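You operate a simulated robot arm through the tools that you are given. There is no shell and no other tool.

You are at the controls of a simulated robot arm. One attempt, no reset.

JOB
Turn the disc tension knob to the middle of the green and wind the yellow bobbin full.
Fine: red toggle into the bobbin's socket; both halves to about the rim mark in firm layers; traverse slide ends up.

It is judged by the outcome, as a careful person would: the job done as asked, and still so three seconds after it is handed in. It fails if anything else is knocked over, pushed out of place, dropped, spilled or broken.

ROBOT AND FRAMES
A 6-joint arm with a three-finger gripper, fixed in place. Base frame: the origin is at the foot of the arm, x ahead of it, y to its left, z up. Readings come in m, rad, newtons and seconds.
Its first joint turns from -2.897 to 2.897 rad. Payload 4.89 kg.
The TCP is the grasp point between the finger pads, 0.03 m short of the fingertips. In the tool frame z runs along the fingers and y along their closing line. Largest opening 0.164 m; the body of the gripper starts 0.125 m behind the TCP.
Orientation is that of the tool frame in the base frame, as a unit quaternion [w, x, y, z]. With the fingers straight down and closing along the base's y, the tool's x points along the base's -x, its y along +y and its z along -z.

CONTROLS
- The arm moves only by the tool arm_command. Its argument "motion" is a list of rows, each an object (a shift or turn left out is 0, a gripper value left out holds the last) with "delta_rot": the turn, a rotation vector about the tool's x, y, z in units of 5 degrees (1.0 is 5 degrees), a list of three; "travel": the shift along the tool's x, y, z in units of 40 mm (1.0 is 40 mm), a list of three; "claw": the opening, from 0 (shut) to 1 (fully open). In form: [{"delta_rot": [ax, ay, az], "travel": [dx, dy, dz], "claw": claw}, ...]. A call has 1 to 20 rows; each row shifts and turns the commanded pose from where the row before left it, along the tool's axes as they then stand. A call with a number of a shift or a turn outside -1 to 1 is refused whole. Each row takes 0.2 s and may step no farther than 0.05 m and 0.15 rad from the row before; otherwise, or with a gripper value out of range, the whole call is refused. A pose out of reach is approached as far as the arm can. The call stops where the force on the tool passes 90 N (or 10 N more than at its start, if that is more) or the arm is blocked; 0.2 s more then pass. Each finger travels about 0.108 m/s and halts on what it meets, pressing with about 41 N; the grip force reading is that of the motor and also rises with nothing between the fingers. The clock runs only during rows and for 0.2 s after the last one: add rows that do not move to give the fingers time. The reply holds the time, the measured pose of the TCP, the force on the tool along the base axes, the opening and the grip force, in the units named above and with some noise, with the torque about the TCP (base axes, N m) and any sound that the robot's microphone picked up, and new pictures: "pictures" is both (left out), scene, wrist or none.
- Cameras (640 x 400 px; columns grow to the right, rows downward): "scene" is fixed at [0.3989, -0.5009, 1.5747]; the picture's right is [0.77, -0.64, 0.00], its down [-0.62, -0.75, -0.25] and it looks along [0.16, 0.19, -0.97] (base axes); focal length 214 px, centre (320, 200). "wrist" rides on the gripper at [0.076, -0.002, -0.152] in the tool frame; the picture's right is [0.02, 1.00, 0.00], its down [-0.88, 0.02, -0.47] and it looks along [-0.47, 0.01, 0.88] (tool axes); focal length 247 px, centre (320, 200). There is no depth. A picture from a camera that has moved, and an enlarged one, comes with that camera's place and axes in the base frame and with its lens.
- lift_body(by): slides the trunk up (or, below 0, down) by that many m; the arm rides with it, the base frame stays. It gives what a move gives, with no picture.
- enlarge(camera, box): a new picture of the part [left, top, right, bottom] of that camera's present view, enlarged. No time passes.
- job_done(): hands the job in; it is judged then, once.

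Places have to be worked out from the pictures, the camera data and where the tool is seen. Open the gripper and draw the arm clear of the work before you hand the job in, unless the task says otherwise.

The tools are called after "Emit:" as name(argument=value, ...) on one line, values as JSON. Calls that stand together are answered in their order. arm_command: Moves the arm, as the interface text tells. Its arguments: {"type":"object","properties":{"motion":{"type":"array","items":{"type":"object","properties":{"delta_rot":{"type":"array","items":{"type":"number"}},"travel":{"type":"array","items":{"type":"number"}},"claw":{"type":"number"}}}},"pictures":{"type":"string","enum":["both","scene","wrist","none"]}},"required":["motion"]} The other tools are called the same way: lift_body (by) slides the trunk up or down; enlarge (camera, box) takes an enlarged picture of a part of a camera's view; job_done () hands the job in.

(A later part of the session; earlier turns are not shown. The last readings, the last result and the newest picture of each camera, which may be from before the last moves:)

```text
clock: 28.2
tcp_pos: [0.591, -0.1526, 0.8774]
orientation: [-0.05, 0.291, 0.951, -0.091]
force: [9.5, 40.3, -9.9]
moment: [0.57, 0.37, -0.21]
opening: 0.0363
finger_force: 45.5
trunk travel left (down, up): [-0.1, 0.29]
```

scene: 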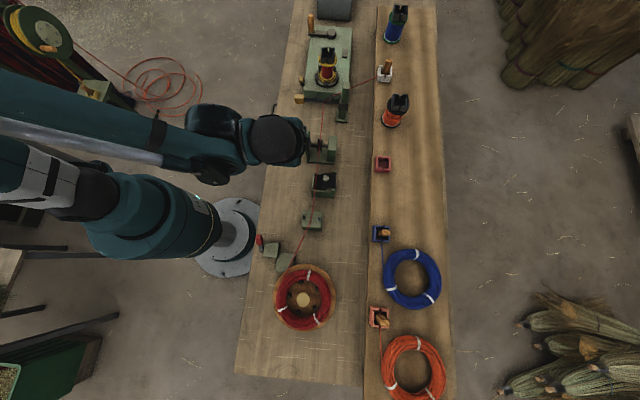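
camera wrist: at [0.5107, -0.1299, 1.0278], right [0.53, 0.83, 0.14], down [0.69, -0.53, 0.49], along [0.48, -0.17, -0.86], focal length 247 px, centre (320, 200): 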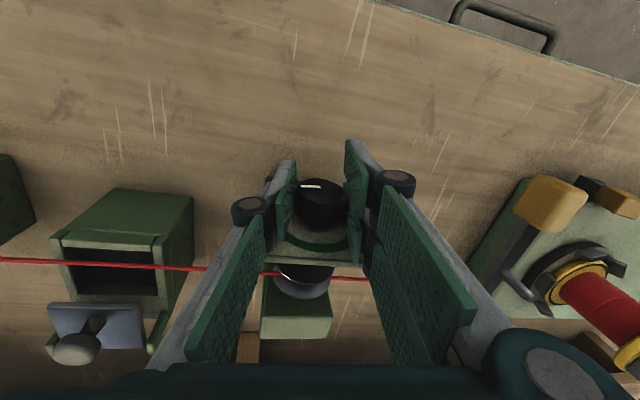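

Emit:
arm_command(motion=[{"delta_rot": [0.98, 0.19, 0], "travel": [0, 0.03, 0]}, {"delta_rot": [0.98, 0.19, 0]}, {"delta_rot": [0.98, 0.19, 0]}], pictures="wrist")

Emit:
enlarge(camera="wrist", box=[220, 120, 420, 245])

```text
clock: 29.0
tcp_pos: [0.5918, -0.1521, 0.8786]
orientation: [-0.111, 0.285, 0.93, -0.205]
force: [9.6, 43.5, -15.7]
moment: [0.66, 0.44, -0.53]
opening: 0.0364
finger_force: 45.4
trunk travel left (down, up): [-0.1, 0.29]
camera wrist: at [0.5779, -0.0634, 1.0228], right [0.47, 0.77, -0.44], down [0.88, -0.34, 0.34], along [0.11, -0.54, -0.83], focal length 247 px, centre (320, 200)
```

wrist: 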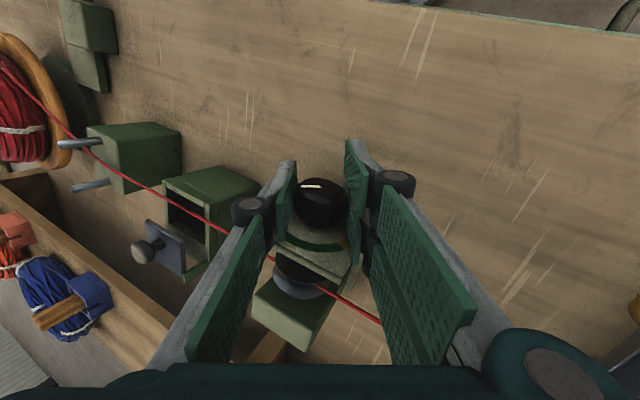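

```text
3.20 times, centred on (320, 182) of wrist
camera zoom: at [0.5779, -0.0634, 1.0228], right [0.47, 0.77, -0.44], down [0.88, -0.34, 0.34], along [0.11, -0.54, -0.83], focal length 790 px, centre (320, 256)
```

zoom: 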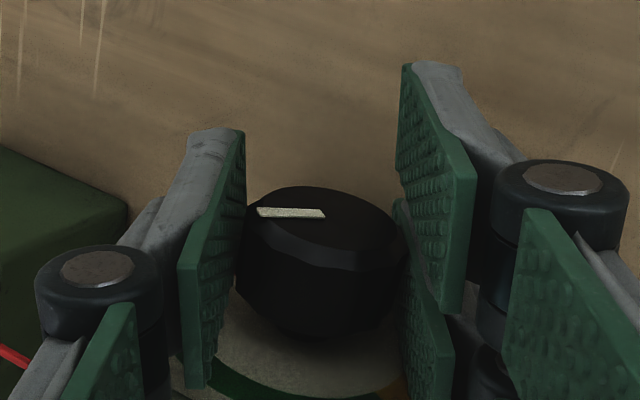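

The knob has turned 55° (pointer now ≈43°). I open, swing the fingers back around the knob by 50° in place, and regrip for the remaining ~47°.

Emit:
arm_command(motion=[{"claw": 0.42}, {}, {}], pictures="wrist")

Emit:
enlarge(camera="wrist", box=[220, 120, 420, 245])

```text
clock: 29.8
tcp_pos: [0.5917, -0.1555, 0.8785]
orientation: [-0.109, 0.285, 0.93, -0.205]
force: [-0.2, -0.6, 0.2]
moment: [-0.02, -0.03, 0.02]
opening: 0.0688
finger_force: 0.0
trunk travel left (down, up): [-0.1, 0.29]
camera wrist: at [0.577, -0.0653, 1.0234], right [0.47, 0.77, -0.44], down [0.88, -0.34, 0.34], along [0.11, -0.54, -0.83], focal length 247 px, centre (320, 200)
```

wrist: 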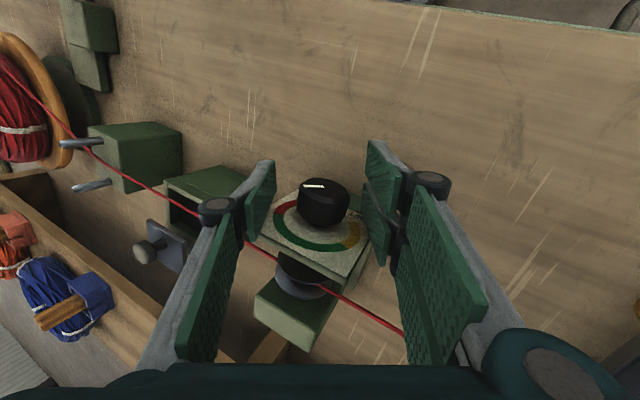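

```text
3.20 times, centred on (320, 182) of wrist
camera zoom: at [0.577, -0.0653, 1.0234], right [0.47, 0.77, -0.44], down [0.88, -0.34, 0.34], along [0.11, -0.54, -0.83], focal length 790 px, centre (320, 256)
```

zoom: 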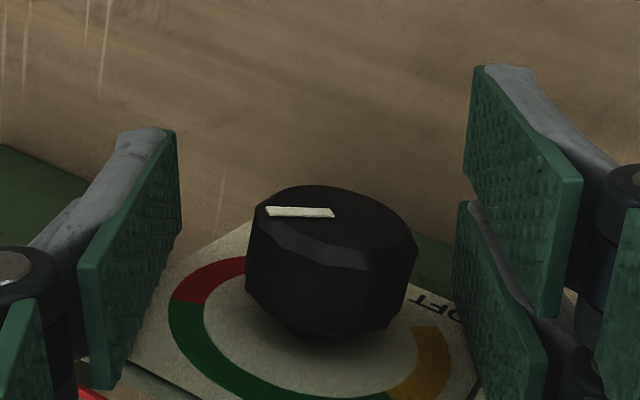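

Pointer is now in the green's right part, knob still centred. I rotate the open fingers back 50° around it.

Emit:
arm_command(motion=[{"delta_rot": [-0.98, -0.19, 0]}, {"delta_rot": [-0.98, -0.19, 0]}, {"delta_rot": [-0.98, -0.19, 0]}, {"delta_rot": [-0.98, -0.19, 0]}, {"delta_rot": [-0.98, -0.19, 0]}, {"delta_rot": [-0.98, -0.19, 0]}, {"delta_rot": [-0.98, -0.19, 0]}, {"delta_rot": [-0.98, -0.19, 0]}, {"delta_rot": [-0.98, -0.19, 0]}, {"delta_rot": [-0.98, -0.19, 0]}], pictures="wrist")

Emit:
enlarge(camera="wrist", box=[220, 120, 420, 245])

```text
clock: 32.0
tcp_pos: [0.5901, -0.1536, 0.8783]
orientation: [0.093, 0.287, 0.937, 0.176]
force: [0.0, 0.7, 1.1]
moment: [-0.06, -0.01, -0.04]
opening: 0.0688
finger_force: 0.1
trunk travel left (down, up): [-0.1, 0.29]
camera wrist: at [0.4843, -0.1555, 1.0133], right [0.49, 0.79, 0.38], down [0.6, -0.62, 0.51], along [0.64, -0.02, -0.77], focal length 247 px, centre (320, 200)
```

wrist: 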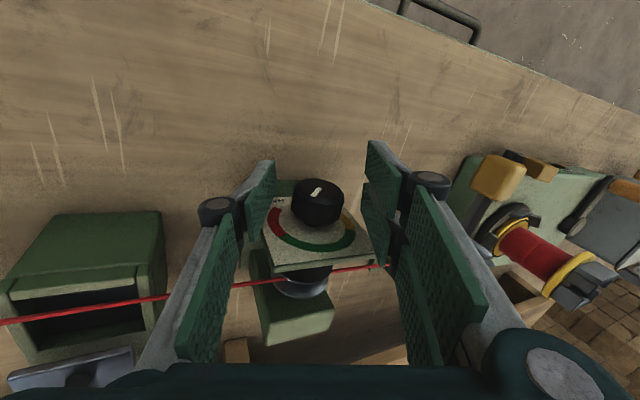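

```text
3.20 times, centred on (320, 182) of wrist
camera zoom: at [0.4843, -0.1555, 1.0133], right [0.49, 0.79, 0.38], down [0.6, -0.62, 0.51], along [0.64, -0.02, -0.77], focal length 790 px, centre (320, 256)
```

zoom: 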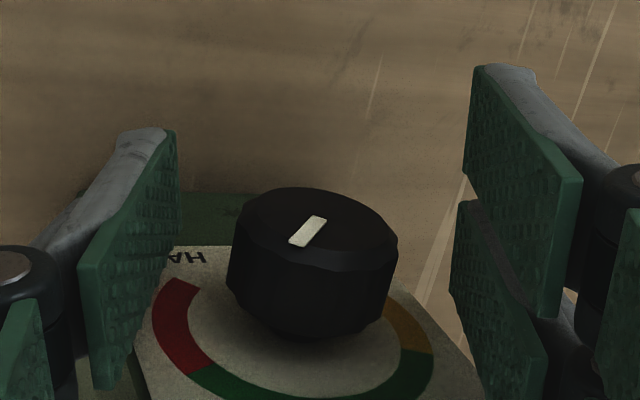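

Knob now reads ≈42°; need ≈48° more. From the two views the knob centre is ~4.5 mm lower than my TCP, so I correct and regrip, then turn 47°.

Emit:
arm_command(motion=[{"travel": [0, -0.055, 0.1]}, {"claw": 0.0}, {}, {}], pictures="none")

```text
clock: 33.0
tcp_pos: [0.5905, -0.155, 0.8741]
orientation: [0.093, 0.287, 0.937, 0.177]
force: [11.8, 11.4, 8.9]
moment: [0.22, 0.19, -0.47]
opening: 0.0362
finger_force: 45.0
trunk travel left (down, up): [-0.1, 0.29]
```

Well balanced grip. Turning +47.5°.

Emit:
arm_command(motion=[{"delta_rot": [0.98, 0.19, 0]}, {"delta_rot": [0.98, 0.19, 0]}, {"delta_rot": [0.98, 0.19, 0]}, {"delta_rot": [0.98, 0.19, 0]}, {"delta_rot": [0.98, 0.19, 0]}, {"delta_rot": [0.98, 0.19, 0]}, {"delta_rot": [0.98, 0.19, 0]}, {"delta_rot": [0.98, 0.19, 0]}, {"delta_rot": [0.98, 0.19, 0]}, {"delta_rot": [0.49, 0.095, 0]}], pictures="none")

Emit:
arm_command(motion=[{"claw": 0.42}, {}, {}], pictures="wrist")

Emit:
enlarge(camera="wrist", box=[220, 120, 420, 245])

```text
clock: 35.2
tcp_pos: [0.5898, -0.1543, 0.8727]
orientation: [-0.1, 0.286, 0.934, -0.187]
force: [7.7, 14.4, -7.3]
moment: [-0.49, -0.51, -0.44]
opening: 0.0359
finger_force: 45.1
trunk travel left (down, up): [-0.1, 0.29]
```

```text
clock: 36.0
tcp_pos: [0.5888, -0.1545, 0.8741]
orientation: [-0.1, 0.286, 0.935, -0.186]
force: [-0.9, -0.1, -0.1]
moment: [0.02, 0.01, 0.0]
opening: 0.069
finger_force: 0.1
trunk travel left (down, up): [-0.1, 0.29]
camera wrist: at [0.5717, -0.0695, 1.0212], right [0.48, 0.78, -0.4], down [0.87, -0.35, 0.35], along [0.13, -0.52, -0.84], focal length 247 px, centre (320, 200)
```

wrist: 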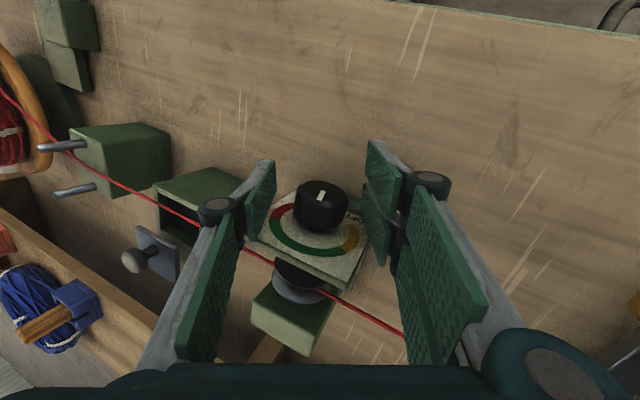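

```text
3.20 times, centred on (320, 182) of wrist
camera zoom: at [0.5717, -0.0695, 1.0212], right [0.48, 0.78, -0.4], down [0.87, -0.35, 0.35], along [0.13, -0.52, -0.84], focal length 790 px, centre (320, 256)
```

zoom: 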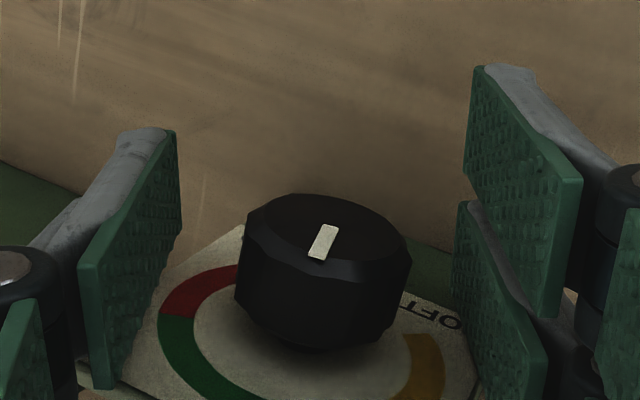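

Released cleanly. I back off along the tool axis and straighten up to measure the pointer.

Emit:
arm_command(motion=[{"travel": [0, 0, -0.8]}, {"travel": [0, 0, -0.8]}, {"travel": [0, 0, -0.8]}, {"travel": [0, 0, -0.8]}, {"delta_rot": [-0.96, -0.187, 0]}, {"delta_rot": [-0.96, -0.187, 0]}, {"delta_rot": [-0.96, -0.187, 0]}, {"delta_rot": [-0.96, -0.187, 0]}, {"delta_rot": [-0.96, -0.187, 0]}, {"delta_rot": [0, 0, 0.733]}, {"delta_rot": [0, 0, 0.733]}, {"delta_rot": [0, 0, 0.733], "claw": 0.7}], pictures="wrist")

```text
clock: 38.6
tcp_pos: [0.6284, -0.1185, 0.9908]
orientation: [0.0, 0.384, 0.923, 0.001]
force: [0.9, -0.1, -0.4]
moment: [-0.02, -0.02, 0.02]
opening: 0.1146
finger_force: 0.0
trunk travel left (down, up): [-0.1, 0.29]
camera wrist: at [0.5727, -0.0664, 1.1445], right [0.69, 0.72, 0.0], down [0.64, -0.61, 0.47], along [0.34, -0.33, -0.88], focal length 247 px, centre (320, 200)
```

wrist: 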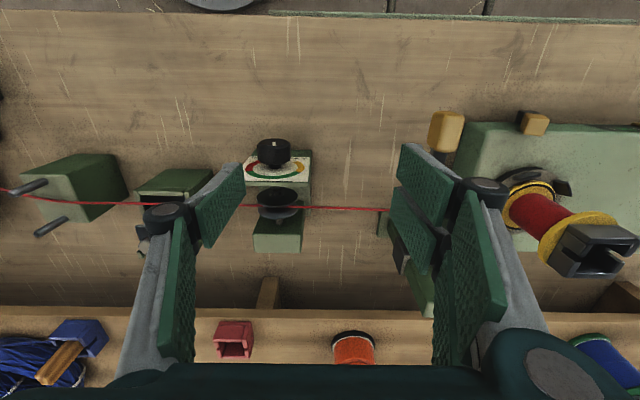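

Emit:
enlarge(camera="wrist", box=[240, 130, 320, 180])

Emit:
enlarge(camera="wrist", box=[420, 100, 640, 290])

```text
8.00 times, centred on (280, 155) of wrist
camera zoom: at [0.5727, -0.0664, 1.1445], right [0.69, 0.72, 0.0], down [0.64, -0.61, 0.47], along [0.34, -0.33, -0.88], focal length 1976 px, centre (640, 560)
```

zoom: 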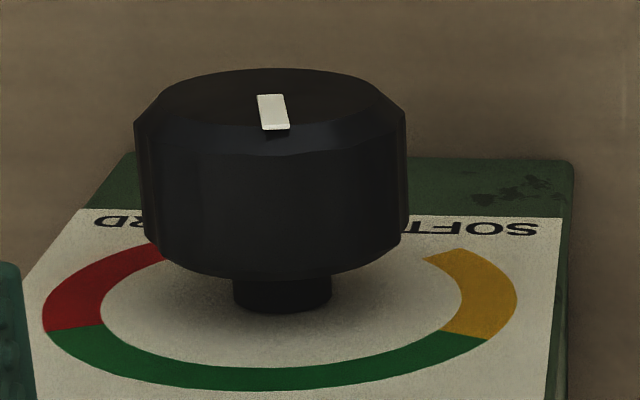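

```text
2.11 times, centred on (530, 195) of wrist
camera zoom: at [0.5727, -0.0664, 1.1445], right [0.69, 0.72, 0.0], down [0.64, -0.61, 0.47], along [0.34, -0.33, -0.88], focal length 520 px, centre (-122, 210)
```

zoom: 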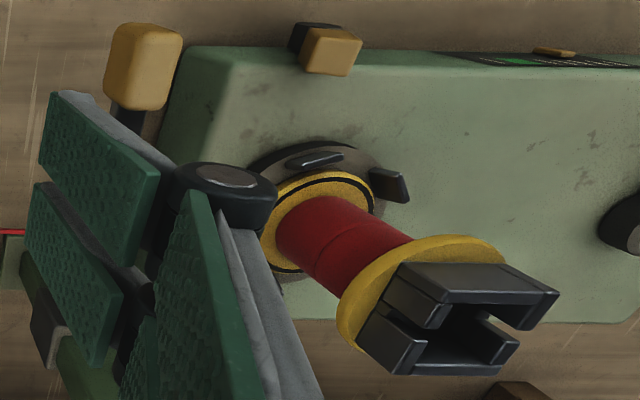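

By my estimate the pointer is now near 96–101°, slightly past the middle. I move the camera squarely in front of the dial for an accurate reading.

Emit:
arm_command(motion=[{"travel": [0.8, -0.44, 0]}, {"travel": [0.8, -0.44, 0]}, {"travel": [0.8, -0.44, 0]}, {"travel": [0.5, 0, 0.5], "delta_rot": [0, -1, 0]}, {"travel": [0, 0, 0.5], "delta_rot": [0, -1, 0]}, {"delta_rot": [0, -1, 0]}], pictures="wrist")

```text
clock: 40.0
tcp_pos: [0.5096, -0.0739, 0.9513]
orientation: [0.121, 0.379, 0.916, -0.049]
force: [0.1, -0.9, -0.2]
moment: [0.05, 0.01, 0.01]
opening: 0.115
finger_force: 0.1
trunk travel left (down, up): [-0.1, 0.29]
camera wrist: at [0.4275, 0.0033, 1.0792], right [0.69, 0.72, 0.0], down [0.53, -0.5, 0.69], along [0.49, -0.48, -0.73], focal length 247 px, centre (320, 200)
```

wrist: 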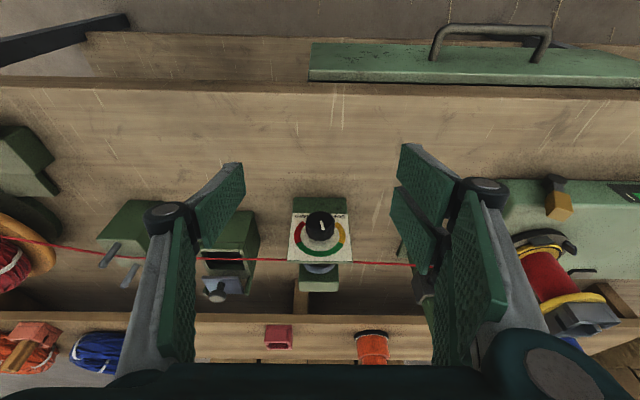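

Emit:
enlarge(camera="wrist", box=[280, 195, 360, 265])

```text
5.71 times, centred on (320, 230) of wrist
camera zoom: at [0.4275, 0.0033, 1.0792], right [0.69, 0.72, 0.0], down [0.53, -0.5, 0.69], along [0.49, -0.48, -0.73], focal length 1411 px, centre (320, 29)
```

zoom: 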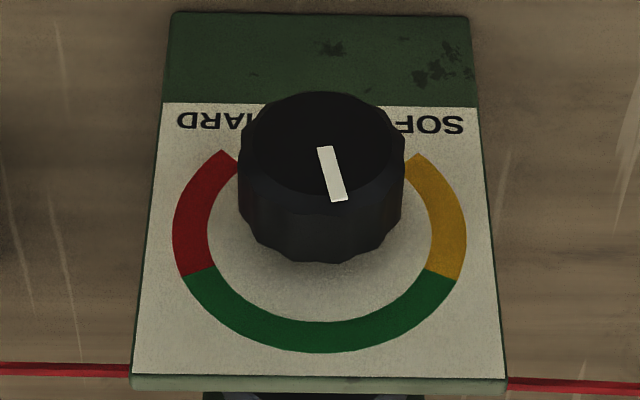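

The pointer is clearly ~12° past vertical toward SOFT. I go back over the knob and will turn it -12°.

Emit:
arm_command(motion=[{"delta_rot": [0, 1, 0]}, {"delta_rot": [0, 1, 0]}, {"delta_rot": [0, 1, 0], "claw": 0.42}, {"travel": [0, 0.285, -0.8]}, {"travel": [-0.8, 0, 0]}, {"travel": [-0.8, 0, 0]}, {"travel": [-0.8, 0, 0]}, {"travel": [-0.435, 0, 0]}, {"delta_rot": [0, 0, -0.733]}, {"delta_rot": [0, 0, -0.733]}, {"delta_rot": [0, 0, -0.733]}, {"delta_rot": [0.98, 0.19, 0]}, {"delta_rot": [0.2, 0.04, 0]}], pictures="none")

```text
clock: 42.8
tcp_pos: [0.5977, -0.1482, 0.9832]
orientation: [-0.026, 0.291, 0.955, -0.046]
force: [-1.3, -0.6, 0.0]
moment: [0.02, -0.07, 0.0]
opening: 0.0689
finger_force: 0.1
trunk travel left (down, up): [-0.1, 0.29]
```

Emit:
arm_command(motion=[{"travel": [0.03, 0.04, 0.7]}, {"travel": [0, 0, 0.7]}, {"travel": [0, 0, 0.7]}, {"travel": [0, 0, 0.64]}, {}, {"claw": 0.0}, {}, {}], pictures="wrist")

```text
clock: 44.6
tcp_pos: [0.5899, -0.1543, 0.8728]
orientation: [-0.025, 0.291, 0.955, -0.045]
force: [22.3, 33.1, -8.5]
moment: [-0.02, 0.11, -0.32]
opening: 0.0359
finger_force: 44.6
trunk travel left (down, up): [-0.1, 0.29]
camera wrist: at [0.5364, -0.1029, 1.0265], right [0.54, 0.84, -0.1], down [0.78, -0.44, 0.45], along [0.33, -0.32, -0.89], focal length 247 px, centre (320, 200)
```

wrist: 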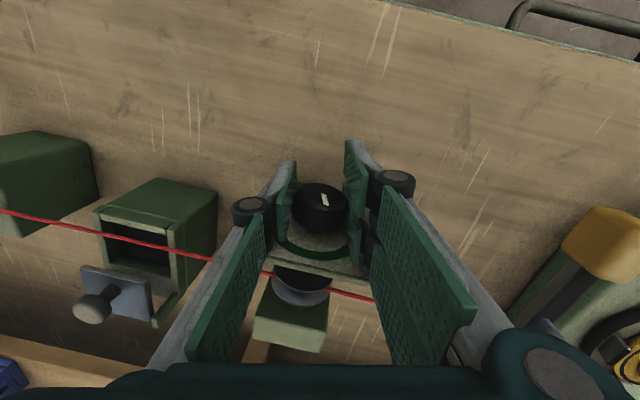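

Gripped; I relieve 1 mm in +y, turn -12°, then release and back off to check.

Emit:
arm_command(motion=[{"travel": [0, 0.03, 0]}, {"delta_rot": [-0.784, -0.152, 0]}, {"delta_rot": [-0.784, -0.152, 0]}, {"delta_rot": [-0.784, -0.152, 0]}, {}, {"claw": 0.42}, {}, {}], pictures="none")

Emit:
arm_command(motion=[{"travel": [0, 0, -0.9]}, {"travel": [0, 0, -0.9]}, {"travel": [0, 0, -0.9]}, {"delta_rot": [0, 0, 0.733]}, {"delta_rot": [0, 0, 0.733]}, {"delta_rot": [0, 0, 0.733]}, {"delta_rot": [1, 0, 0]}, {"delta_rot": [0.2, 0, 0]}, {"travel": [0.8, 0, 0]}, {"travel": [0.8, 0, 0]}, {"travel": [0.8, 0, 0]}, {"travel": [0.5, 0, 0.8], "delta_rot": [0, -1, 0]}, {"delta_rot": [0, -1, 0]}, {"delta_rot": [0, -1, 0]}], pictures="wrist")

Emit:
enlarge(camera="wrist", box=[280, 195, 360, 265])

```text
clock: 46.4
tcp_pos: [0.5907, -0.153, 0.8725]
orientation: [0.024, 0.292, 0.955, 0.048]
force: [0.1, 0.4, 0.8]
moment: [0.05, 0.03, -0.02]
opening: 0.0688
finger_force: 0.1
trunk travel left (down, up): [-0.1, 0.29]
```

```text
clock: 49.4
tcp_pos: [0.4994, -0.0788, 0.9488]
orientation: [0.121, 0.379, 0.916, -0.048]
force: [0.5, 0.4, -2.1]
moment: [0.05, 0.11, -0.02]
opening: 0.0688
finger_force: 0.0
trunk travel left (down, up): [-0.1, 0.29]
camera wrist: at [0.4192, -0.0014, 1.0773], right [0.69, 0.72, 0.0], down [0.53, -0.5, 0.68], along [0.49, -0.48, -0.73], focal length 247 px, centre (320, 200)
```

wrist: 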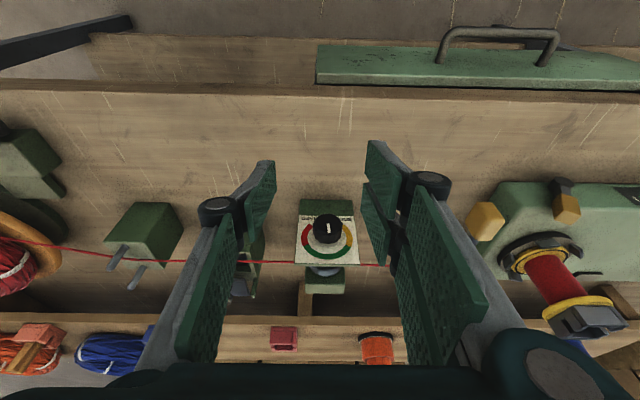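

```text
5.71 times, centred on (320, 230) of wrist
camera zoom: at [0.4192, -0.0014, 1.0773], right [0.69, 0.72, 0.0], down [0.53, -0.5, 0.68], along [0.49, -0.48, -0.73], focal length 1411 px, centre (320, 29)
```

zoom: 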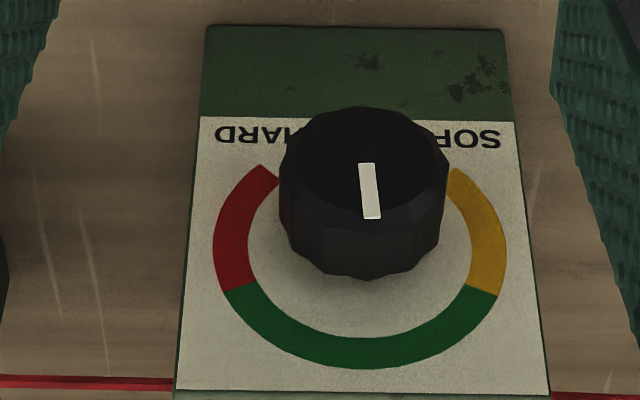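

Pointer is now within ~4° of the middle of the green — good. Next I raise the arm and move to inspect the toggle holder and the bobbin socket.

Emit:
arm_command(motion=[{"delta_rot": [0, 1, 0], "travel": [0, 0, -0.9], "claw": 0.6}, {"delta_rot": [0, 1, 0], "travel": [0, 0, -0.9]}, {"delta_rot": [0, 1, 0], "travel": [0, 0, -0.9]}, {"travel": [0, 0, -0.8]}, {"travel": [0, 0, -0.8]}, {"travel": [0, 0, -0.8]}, {"travel": [-0.6, 0.95, 0]}, {"travel": [-0.6, 0.95, 0]}, {"travel": [-0.6, 0.95, 0]}, {"travel": [-0.6, 0.95, 0]}, {"travel": [-0.6, 0.95, 0]}, {"travel": [-0.6, 0.95, 0]}, {"travel": [-0.6, 0.95, 0]}], pictures="both")

```text
clock: 52.2
tcp_pos: [0.7915, 0.0052, 1.1515]
orientation: [0.001, 0.383, 0.924, 0.001]
force: [-1.9, -0.1, 0.8]
moment: [0.06, -0.33, -0.01]
opening: 0.0988
finger_force: 0.0
trunk travel left (down, up): [-0.1, 0.29]
camera wrist: at [0.7368, 0.0564, 1.3046], right [0.69, 0.72, 0.0], down [0.64, -0.61, 0.47], along [0.34, -0.33, -0.88], focal length 247 px, centre (320, 200)
```

scene: 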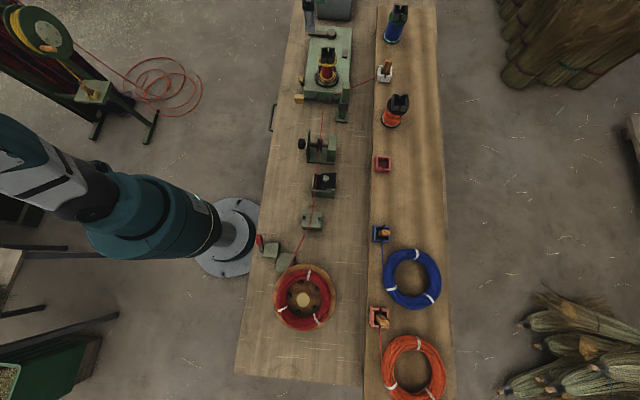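
wrist: 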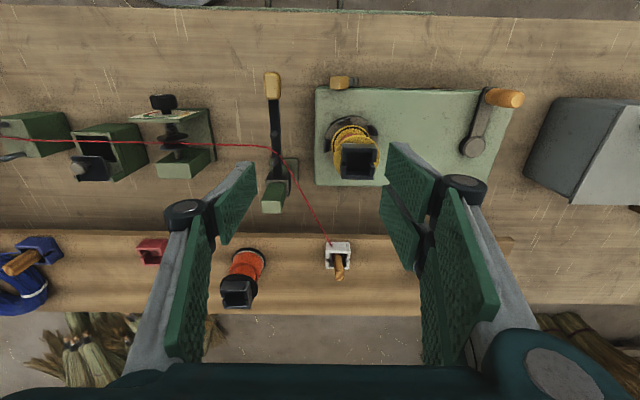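

Emit:
enlarge(camera="wrist", box=[300, 225, 380, 290])

Emit:
enlarge(camera="wrist", box=[310, 60, 430, 195])

Emit:
enlarge(camera="wrist", box=[225, 60, 345, 220])

Emit:
enlarge(camera="wrist", box=[430, 60, 550, 180])

Emit:
enlarge(camera="wrist", box=[50, 80, 230, 200])

```text
6.15 times, centred on (340, 258) of wrist
camera zoom: at [0.7368, 0.0564, 1.3046], right [0.69, 0.72, 0.0], down [0.64, -0.61, 0.47], along [0.34, -0.33, -0.88], focal length 1520 px, centre (197, -154)
```

zoom: 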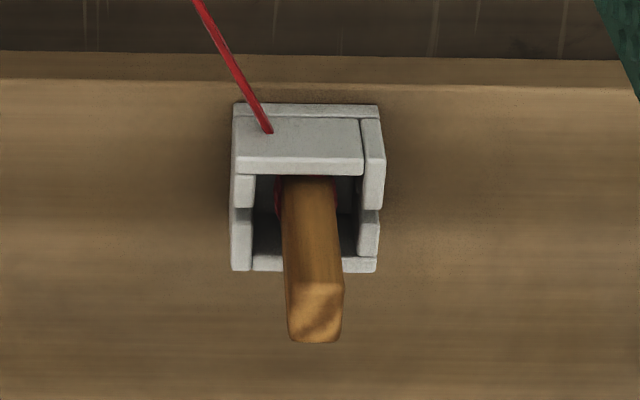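

```text
2.96 times, centred on (370, 128) of wrist
camera zoom: at [0.7368, 0.0564, 1.3046], right [0.69, 0.72, 0.0], down [0.64, -0.61, 0.47], along [0.34, -0.33, -0.88], focal length 732 px, centre (172, 415)
```

zoom: 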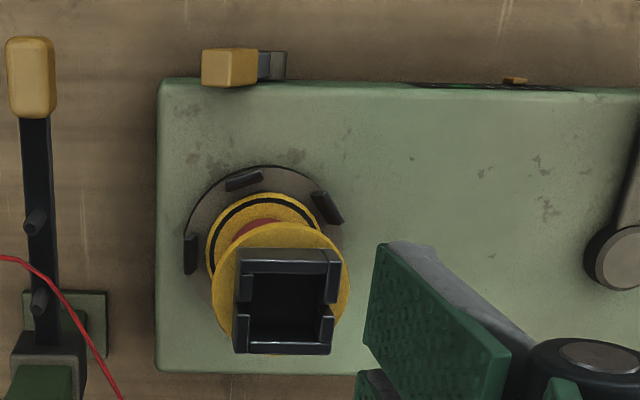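

```text
2.50 times, centred on (285, 140) of wrist
camera zoom: at [0.7368, 0.0564, 1.3046], right [0.69, 0.72, 0.0], down [0.64, -0.61, 0.47], along [0.34, -0.33, -0.88], focal length 617 px, centre (408, 350)
```

zoom: 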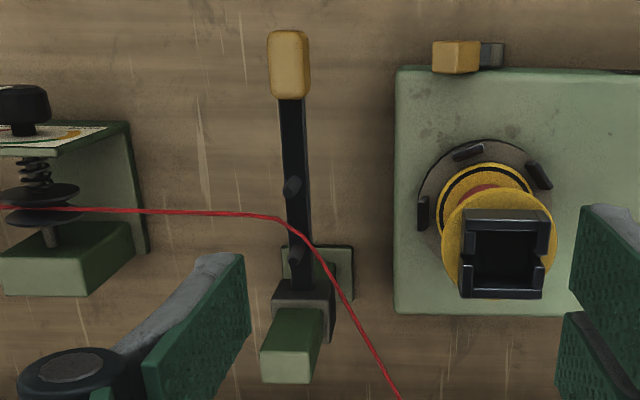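

```text
3.33 times, centred on (490, 120) of wrist
camera zoom: at [0.7368, 0.0564, 1.3046], right [0.69, 0.72, 0.0], down [0.64, -0.61, 0.47], along [0.34, -0.33, -0.88], focal length 823 px, centre (-247, 467)
```

zoom: 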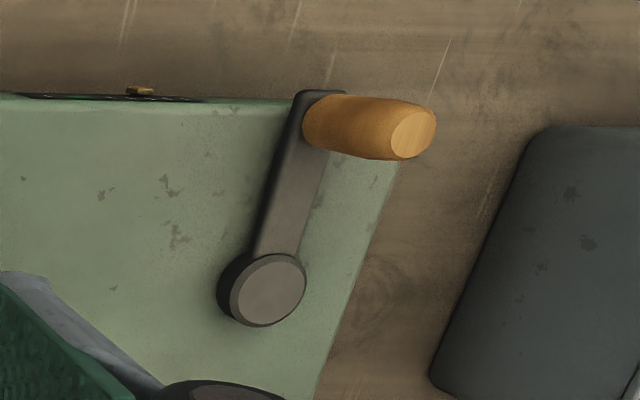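

```text
3.33 times, centred on (140, 140) of wrist
camera zoom: at [0.7368, 0.0564, 1.3046], right [0.69, 0.72, 0.0], down [0.64, -0.61, 0.47], along [0.34, -0.33, -0.88], focal length 823 px, centre (920, 400)
```

zoom: 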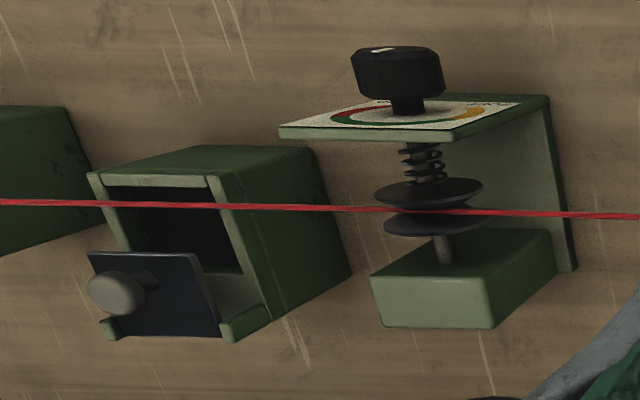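

Toggle: stands vertical in the white holder, top ≈(1.002,-0.151,0.973), ~15 mm square; holder rim z≈0.93. Bobbin socket rim centre ≈(0.862,0.0125,0.97). I move above the toggle at height to test reach.

Emit:
arm_command(motion=[{"travel": [-0.81, 0.12, 0]}, {"travel": [-0.81, 0.12, 0]}, {"travel": [-0.81, 0.12, 0]}, {"travel": [-0.81, 0.12, 0]}, {"travel": [-0.81, 0.12, 0]}, {"travel": [-0.81, 0.12, 0]}, {"travel": [-0.81, 0.12, 0]}, {"travel": [-0.81, 0.12, 0]}], pictures="both")

```text
clock: 54.0
tcp_pos: [1.0038, -0.1539, 1.1513]
orientation: [0.0, 0.383, 0.924, 0.001]
force: [-1.2, 1.2, 0.2]
moment: [-0.15, -0.2, -0.01]
opening: 0.0987
finger_force: 0.0
trunk travel left (down, up): [-0.1, 0.29]
camera wrist: at [0.9478, -0.1026, 1.3048], right [0.69, 0.72, 0.0], down [0.64, -0.61, 0.47], along [0.34, -0.33, -0.88], focal length 247 px, centre (320, 200)
```

scene: 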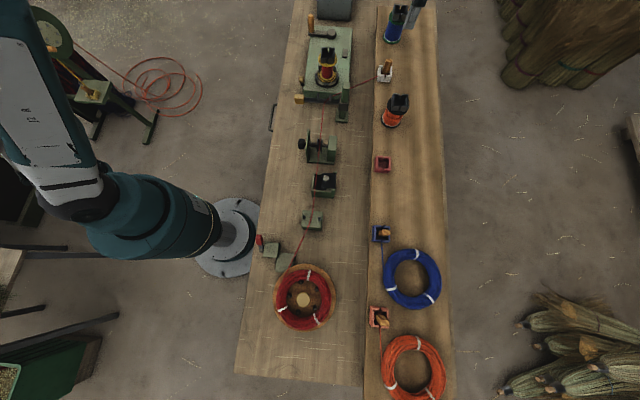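
wrist: 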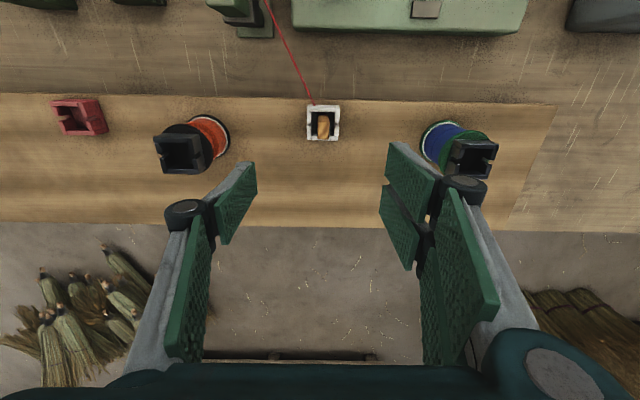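

Reach is fine here. I refine the toggle's position with a zoom before descending.

Emit:
enlarge(camera="wrist", box=[290, 95, 354, 150])

```text
7.27 times, centred on (322, 122) of wrist
camera zoom: at [0.9478, -0.1026, 1.3048], right [0.69, 0.72, 0.0], down [0.64, -0.61, 0.47], along [0.34, -0.33, -0.88], focal length 1796 px, centre (306, 764)
```

zoom: 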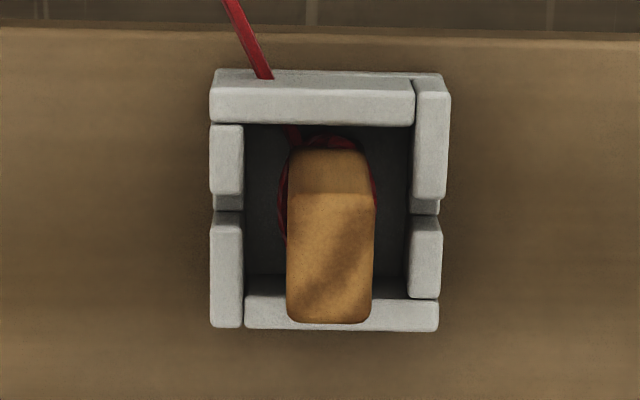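

Toggle top centre ≈ (1.003,-0.151), u=0.602, n=-0.816. I descend to TCP z≈0.968 with fingers part-open, keeping tips above the holder rim.

Emit:
arm_command(motion=[{"travel": [0.06, 0.03, 0.8], "claw": 0.35}, {"travel": [0, 0, 0.8]}, {"travel": [0, 0, 0.8]}, {"travel": [0, 0, 0.8]}, {"travel": [0, 0, 0.8]}, {"travel": [0, 0, 0.4]}, {}], pictures="wrist")

Emit:
enlarge(camera="wrist", box=[240, 130, 400, 260])

```text
clock: 55.6
tcp_pos: [1.0027, -0.1488, 0.9715]
orientation: [-0.001, 0.382, 0.924, 0.001]
force: [0.2, 0.5, -0.6]
moment: [0.01, 0.01, 0.0]
opening: 0.0574
finger_force: 0.0
trunk travel left (down, up): [-0.1, 0.29]
camera wrist: at [0.9476, -0.0977, 1.1251], right [0.69, 0.72, 0.0], down [0.64, -0.61, 0.47], along [0.34, -0.33, -0.88], focal length 247 px, centre (320, 200)
```

wrist: 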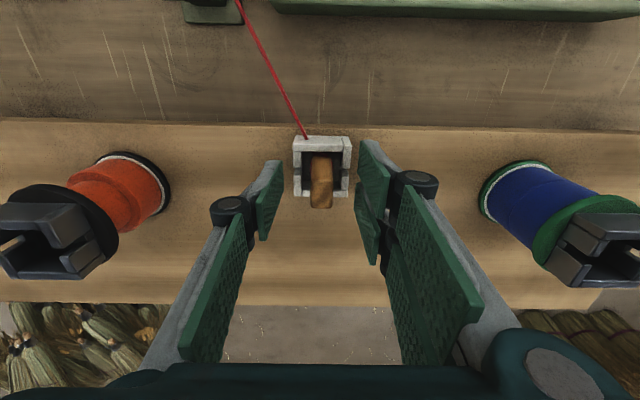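

```text
3.08 times, centred on (320, 195) of wrist
camera zoom: at [0.9476, -0.0977, 1.1251], right [0.69, 0.72, 0.0], down [0.64, -0.61, 0.47], along [0.34, -0.33, -0.88], focal length 760 px, centre (320, 215)
```

zoom: 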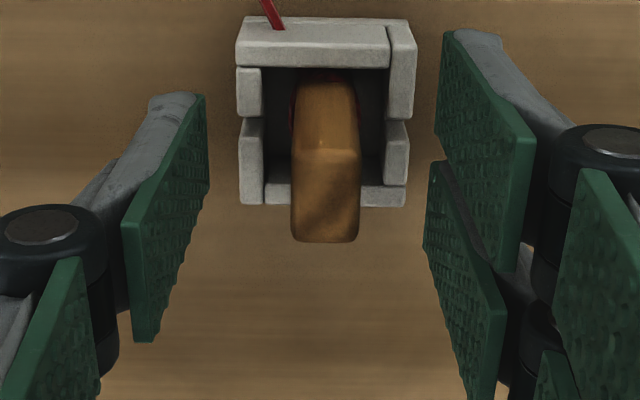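

Toggle is centred between the pads. I lower 5 mm more and close on it.

Emit:
arm_command(motion=[{"travel": [-0.06, -0.01, 0.12]}, {"claw": 0.0}, {}, {}], pictures="wrist")

Emit:
enlarge(camera="wrist", box=[240, 130, 400, 260])

```text
clock: 56.6
tcp_pos: [1.0048, -0.1514, 0.9672]
orientation: [0.0, 0.383, 0.924, 0.002]
force: [0.8, -0.4, -0.7]
moment: [-0.01, -0.01, 0.0]
opening: 0.0149
finger_force: 41.1
trunk travel left (down, up): [-0.1, 0.29]
camera wrist: at [0.9492, -0.0997, 1.1214], right [0.69, 0.72, 0.0], down [0.64, -0.61, 0.47], along [0.34, -0.33, -0.88], focal length 247 px, centre (320, 200)
```

wrist: 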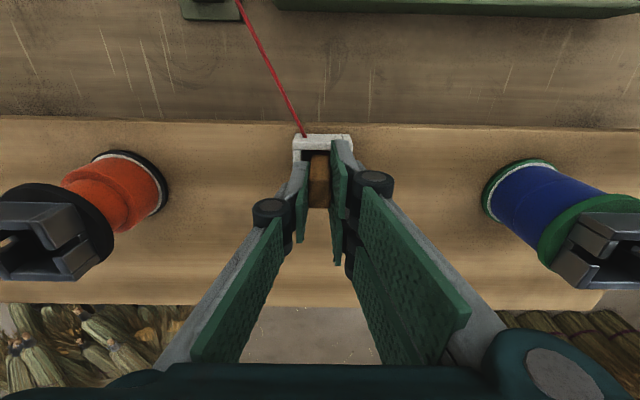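

```text
3.08 times, centred on (320, 195) of wrist
camera zoom: at [0.9492, -0.0997, 1.1214], right [0.69, 0.72, 0.0], down [0.64, -0.61, 0.47], along [0.34, -0.33, -0.88], focal length 760 px, centre (320, 215)
```

zoom: 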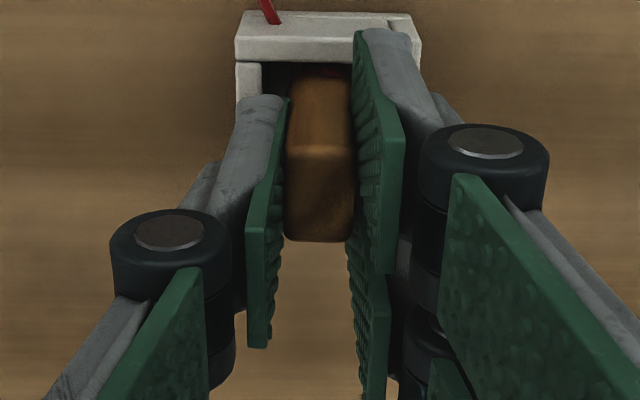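

Firm, balanced grip on the toggle (15 mm). I lift it straight up slowly.

Emit:
arm_command(motion=[{"travel": [0, 0, -0.3]}, {"travel": [0, 0, -0.5]}, {"travel": [0, 0, -0.7]}, {"travel": [0, 0, -0.9]}, {"travel": [0, 0, -0.9]}], pictures="both")

Emit:
enlarge(camera="wrist", box=[240, 80, 400, 240])

Emit:
enlarge(camera="scene", box=[290, 20, 450, 120])

```text
clock: 57.8
tcp_pos: [1.0029, -0.1504, 1.0979]
orientation: [-0.001, 0.383, 0.924, 0.0]
force: [1.2, 0.1, -1.3]
moment: [-0.02, 0.14, 0.0]
opening: 0.0149
finger_force: 40.5
trunk travel left (down, up): [-0.1, 0.29]
camera wrist: at [0.948, -0.0995, 1.2523], right [0.69, 0.72, 0.0], down [0.64, -0.61, 0.47], along [0.34, -0.33, -0.88], focal length 247 px, centre (320, 200)
```

scene: 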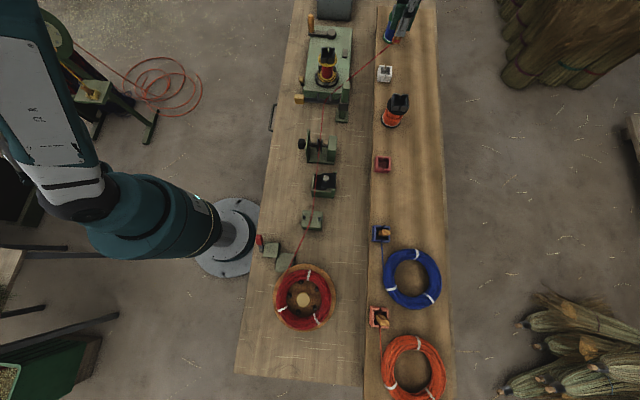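
wrist: 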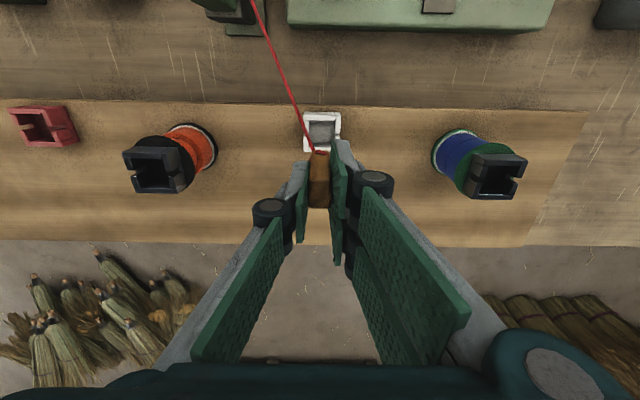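

```text
2.50 times, centred on (320, 160) of wrist
camera zoom: at [0.948, -0.0995, 1.2523], right [0.69, 0.72, 0.0], down [0.64, -0.61, 0.47], along [0.34, -0.33, -0.88], focal length 617 px, centre (320, 300)
```

zoom: 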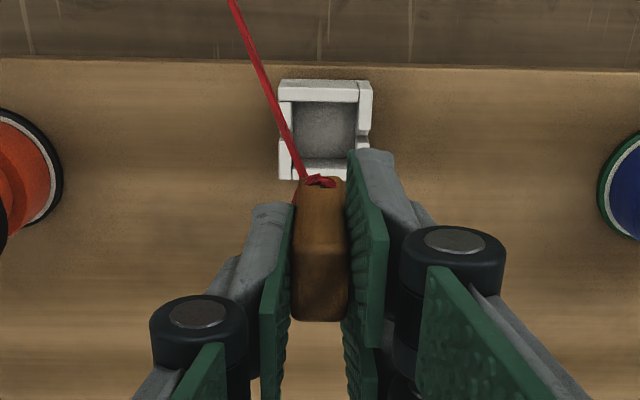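

```text
4.00 times, centred on (370, 70) of scene
camera zoom: at [0.3989, -0.5009, 1.5747], right [0.77, -0.64, 0.0], down [-0.62, -0.75, -0.25], along [0.16, 0.19, -0.97], focal length 858 px, centre (120, 720)
```

zoom: 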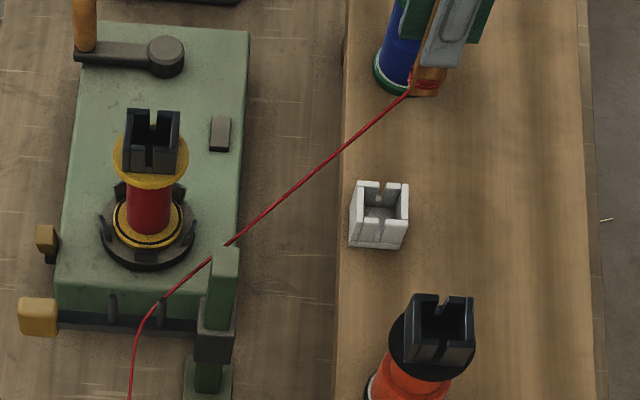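

Toggle is held with its red cord attached (bottom ≈9 cm below its top). I carry it over to the bobbin socket at a safe height.

Emit:
arm_command(motion=[{"travel": [0, 0, -0.5]}, {"travel": [0.76, 0.055, 0]}, {"travel": [0.76, 0.055, 0]}, {"travel": [0.76, 0.055, 0]}, {"travel": [0.76, 0.055, 0]}, {"travel": [0.76, 0.055, 0]}, {"travel": [0.76, 0.055, 0]}, {"travel": [0.76, 0.055, 0]}, {}], pictures="both")

Emit:
enlarge(camera="wrist", box=[240, 80, 400, 240])

Emit:
enlarge(camera="scene", box=[270, 20, 390, 120])

```text
clock: 59.8
tcp_pos: [0.8666, 0.0116, 1.1228]
orientation: [0.0, 0.382, 0.924, 0.001]
force: [-1.2, -0.4, -0.2]
moment: [0.0, -0.07, -0.01]
opening: 0.0149
finger_force: 41.6
trunk travel left (down, up): [-0.1, 0.29]
camera wrist: at [0.8106, 0.0631, 1.2766], right [0.69, 0.72, 0.0], down [0.64, -0.61, 0.47], along [0.34, -0.33, -0.88], focal length 247 px, centre (320, 200)
```

scene: 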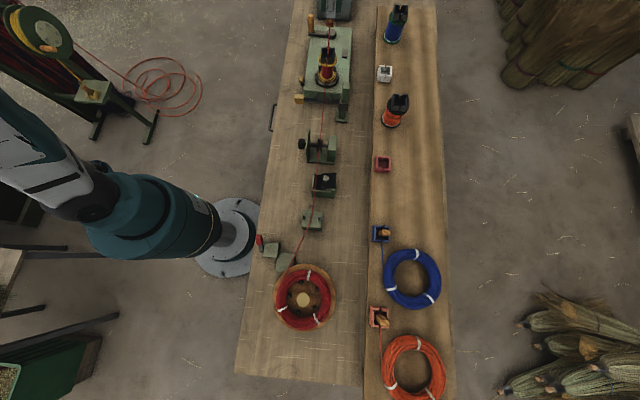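
wrist: 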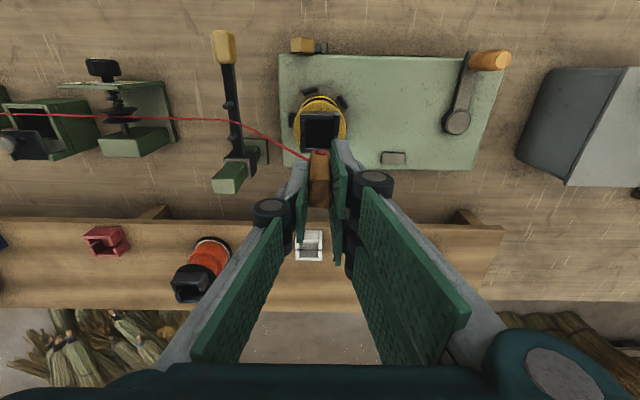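

```text
2.50 times, centred on (320, 160) of wrist
camera zoom: at [0.8106, 0.0631, 1.2766], right [0.69, 0.72, 0.0], down [0.64, -0.61, 0.47], along [0.34, -0.33, -0.88], focal length 617 px, centre (320, 300)
```

zoom: 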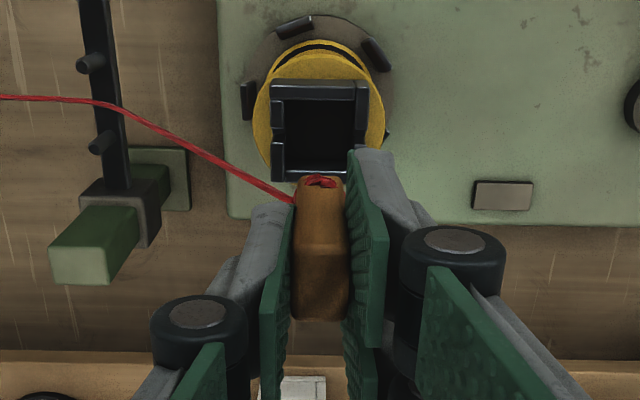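

```text
4.00 times, centred on (330, 70) of scene
camera zoom: at [0.3989, -0.5009, 1.5747], right [0.77, -0.64, 0.0], down [-0.62, -0.75, -0.25], along [0.16, 0.19, -0.97], focal length 858 px, centre (280, 720)
```

zoom: 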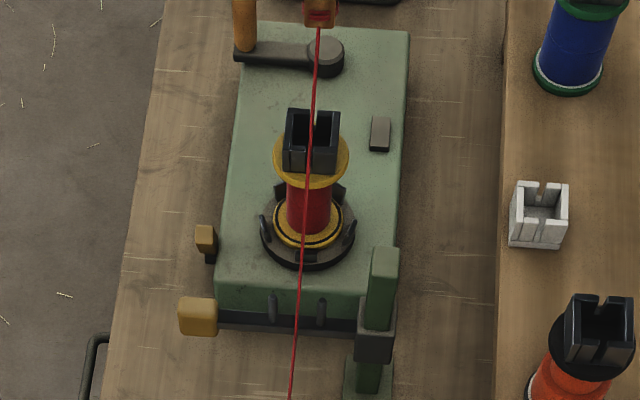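

Socket centre refined to u=0.618, n=-0.5995. I align the toggle over it and lower slowly.

Emit:
arm_command(motion=[{"travel": [0.11, -0.07, 0.3]}, {"travel": [0, 0, 0.5]}, {"travel": [0, 0, 0.5]}, {"travel": [0, 0, 0.4]}, {"travel": [0, 0, 0.4]}], pictures="wrist")

Emit:
enlarge(camera="wrist", box=[240, 80, 400, 240])

Emit:
enlarge(camera="scene", box=[270, 20, 390, 120])

```text
clock: 61.0
tcp_pos: [0.8622, 0.0118, 1.0392]
orientation: [0.0, 0.383, 0.924, 0.001]
force: [0.1, 0.5, -0.5]
moment: [0.03, -0.03, 0.02]
opening: 0.0149
finger_force: 41.5
trunk travel left (down, up): [-0.1, 0.29]
camera wrist: at [0.8064, 0.0633, 1.1929], right [0.69, 0.72, 0.0], down [0.64, -0.61, 0.47], along [0.34, -0.33, -0.88], focal length 247 px, centre (320, 200)
```

wrist: 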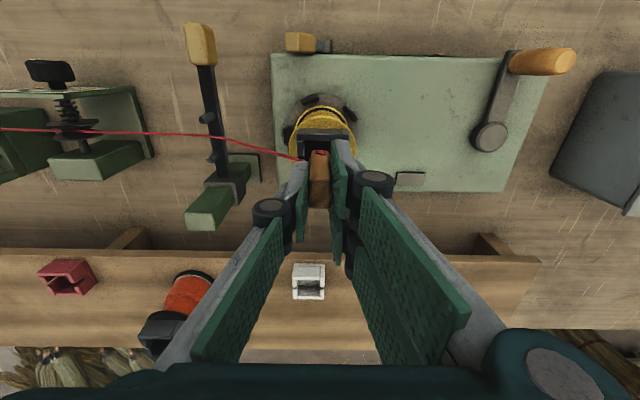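

```text
2.50 times, centred on (320, 160) of wrist
camera zoom: at [0.8064, 0.0633, 1.1929], right [0.69, 0.72, 0.0], down [0.64, -0.61, 0.47], along [0.34, -0.33, -0.88], focal length 617 px, centre (320, 300)
```

zoom: 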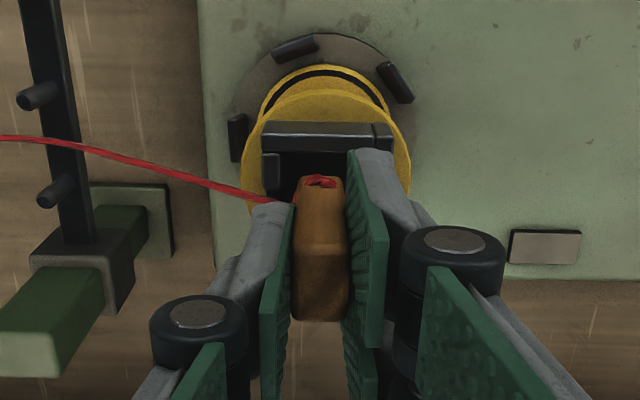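

```text
4.00 times, centred on (330, 70) of scene
camera zoom: at [0.3989, -0.5009, 1.5747], right [0.77, -0.64, 0.0], down [-0.62, -0.75, -0.25], along [0.16, 0.19, -0.97], focal length 858 px, centre (280, 720)
```

zoom: 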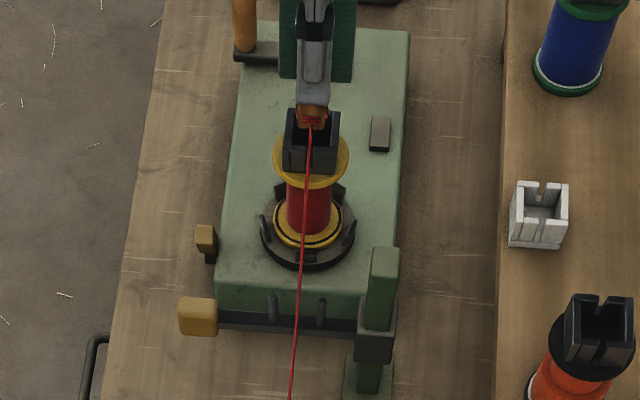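

Toggle bottom is right at the socket rim and aligned. I lower gently another ~28 mm, watching for contact.

Emit:
arm_command(motion=[{"travel": [0.03, 0.02, 0.25]}, {"travel": [0, 0, 0.25]}, {"travel": [0, 0, 0.2]}, {}], pictures="wrist")

Emit:
enlarge(camera="wrist", box=[240, 80, 400, 240])

Emit:
enlarge(camera="scene", box=[300, 20, 360, 80])

```text
clock: 62.0
tcp_pos: [0.8604, 0.0139, 1.0098]
orientation: [-0.001, 0.383, 0.924, 0.001]
force: [0.0, 0.1, 0.1]
moment: [-0.03, -0.04, 0.03]
opening: 0.0147
finger_force: 41.2
trunk travel left (down, up): [-0.1, 0.29]
camera wrist: at [0.8054, 0.0641, 1.1641], right [0.69, 0.72, 0.0], down [0.64, -0.61, 0.47], along [0.34, -0.33, -0.88], focal length 247 px, centre (320, 200)
```

wrist: 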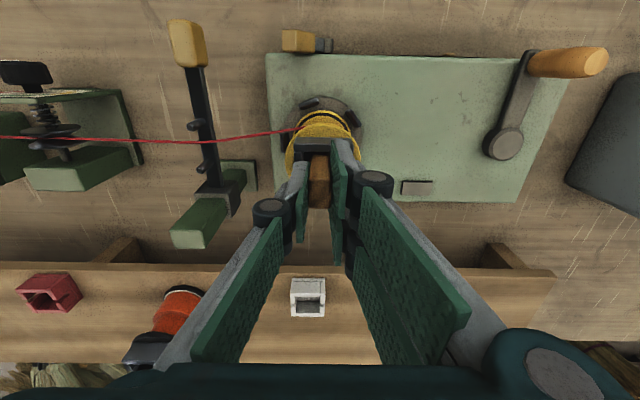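

```text
2.50 times, centred on (320, 160) of wrist
camera zoom: at [0.8054, 0.0641, 1.1641], right [0.69, 0.72, 0.0], down [0.64, -0.61, 0.47], along [0.34, -0.33, -0.88], focal length 617 px, centre (320, 300)
```

zoom: 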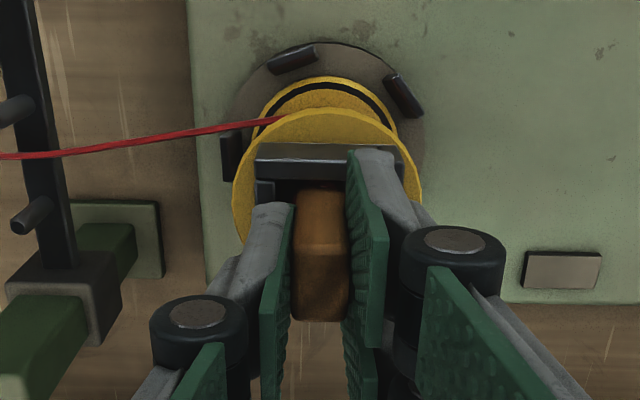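

```text
6.67 times, centred on (330, 50) of scene
camera zoom: at [0.3989, -0.5009, 1.5747], right [0.77, -0.64, 0.0], down [-0.62, -0.75, -0.25], along [0.16, 0.19, -0.97], focal length 1430 px, centre (253, 1200)
```

zoom: 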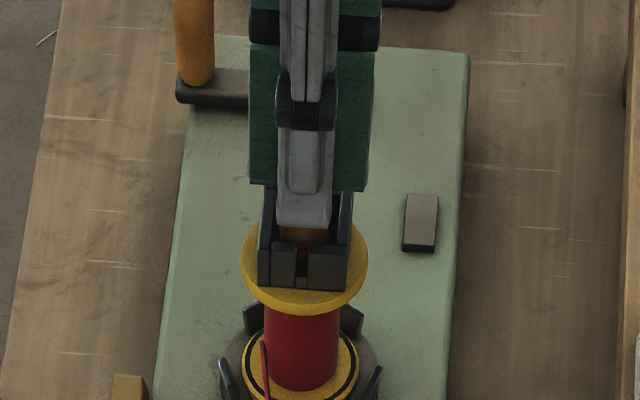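

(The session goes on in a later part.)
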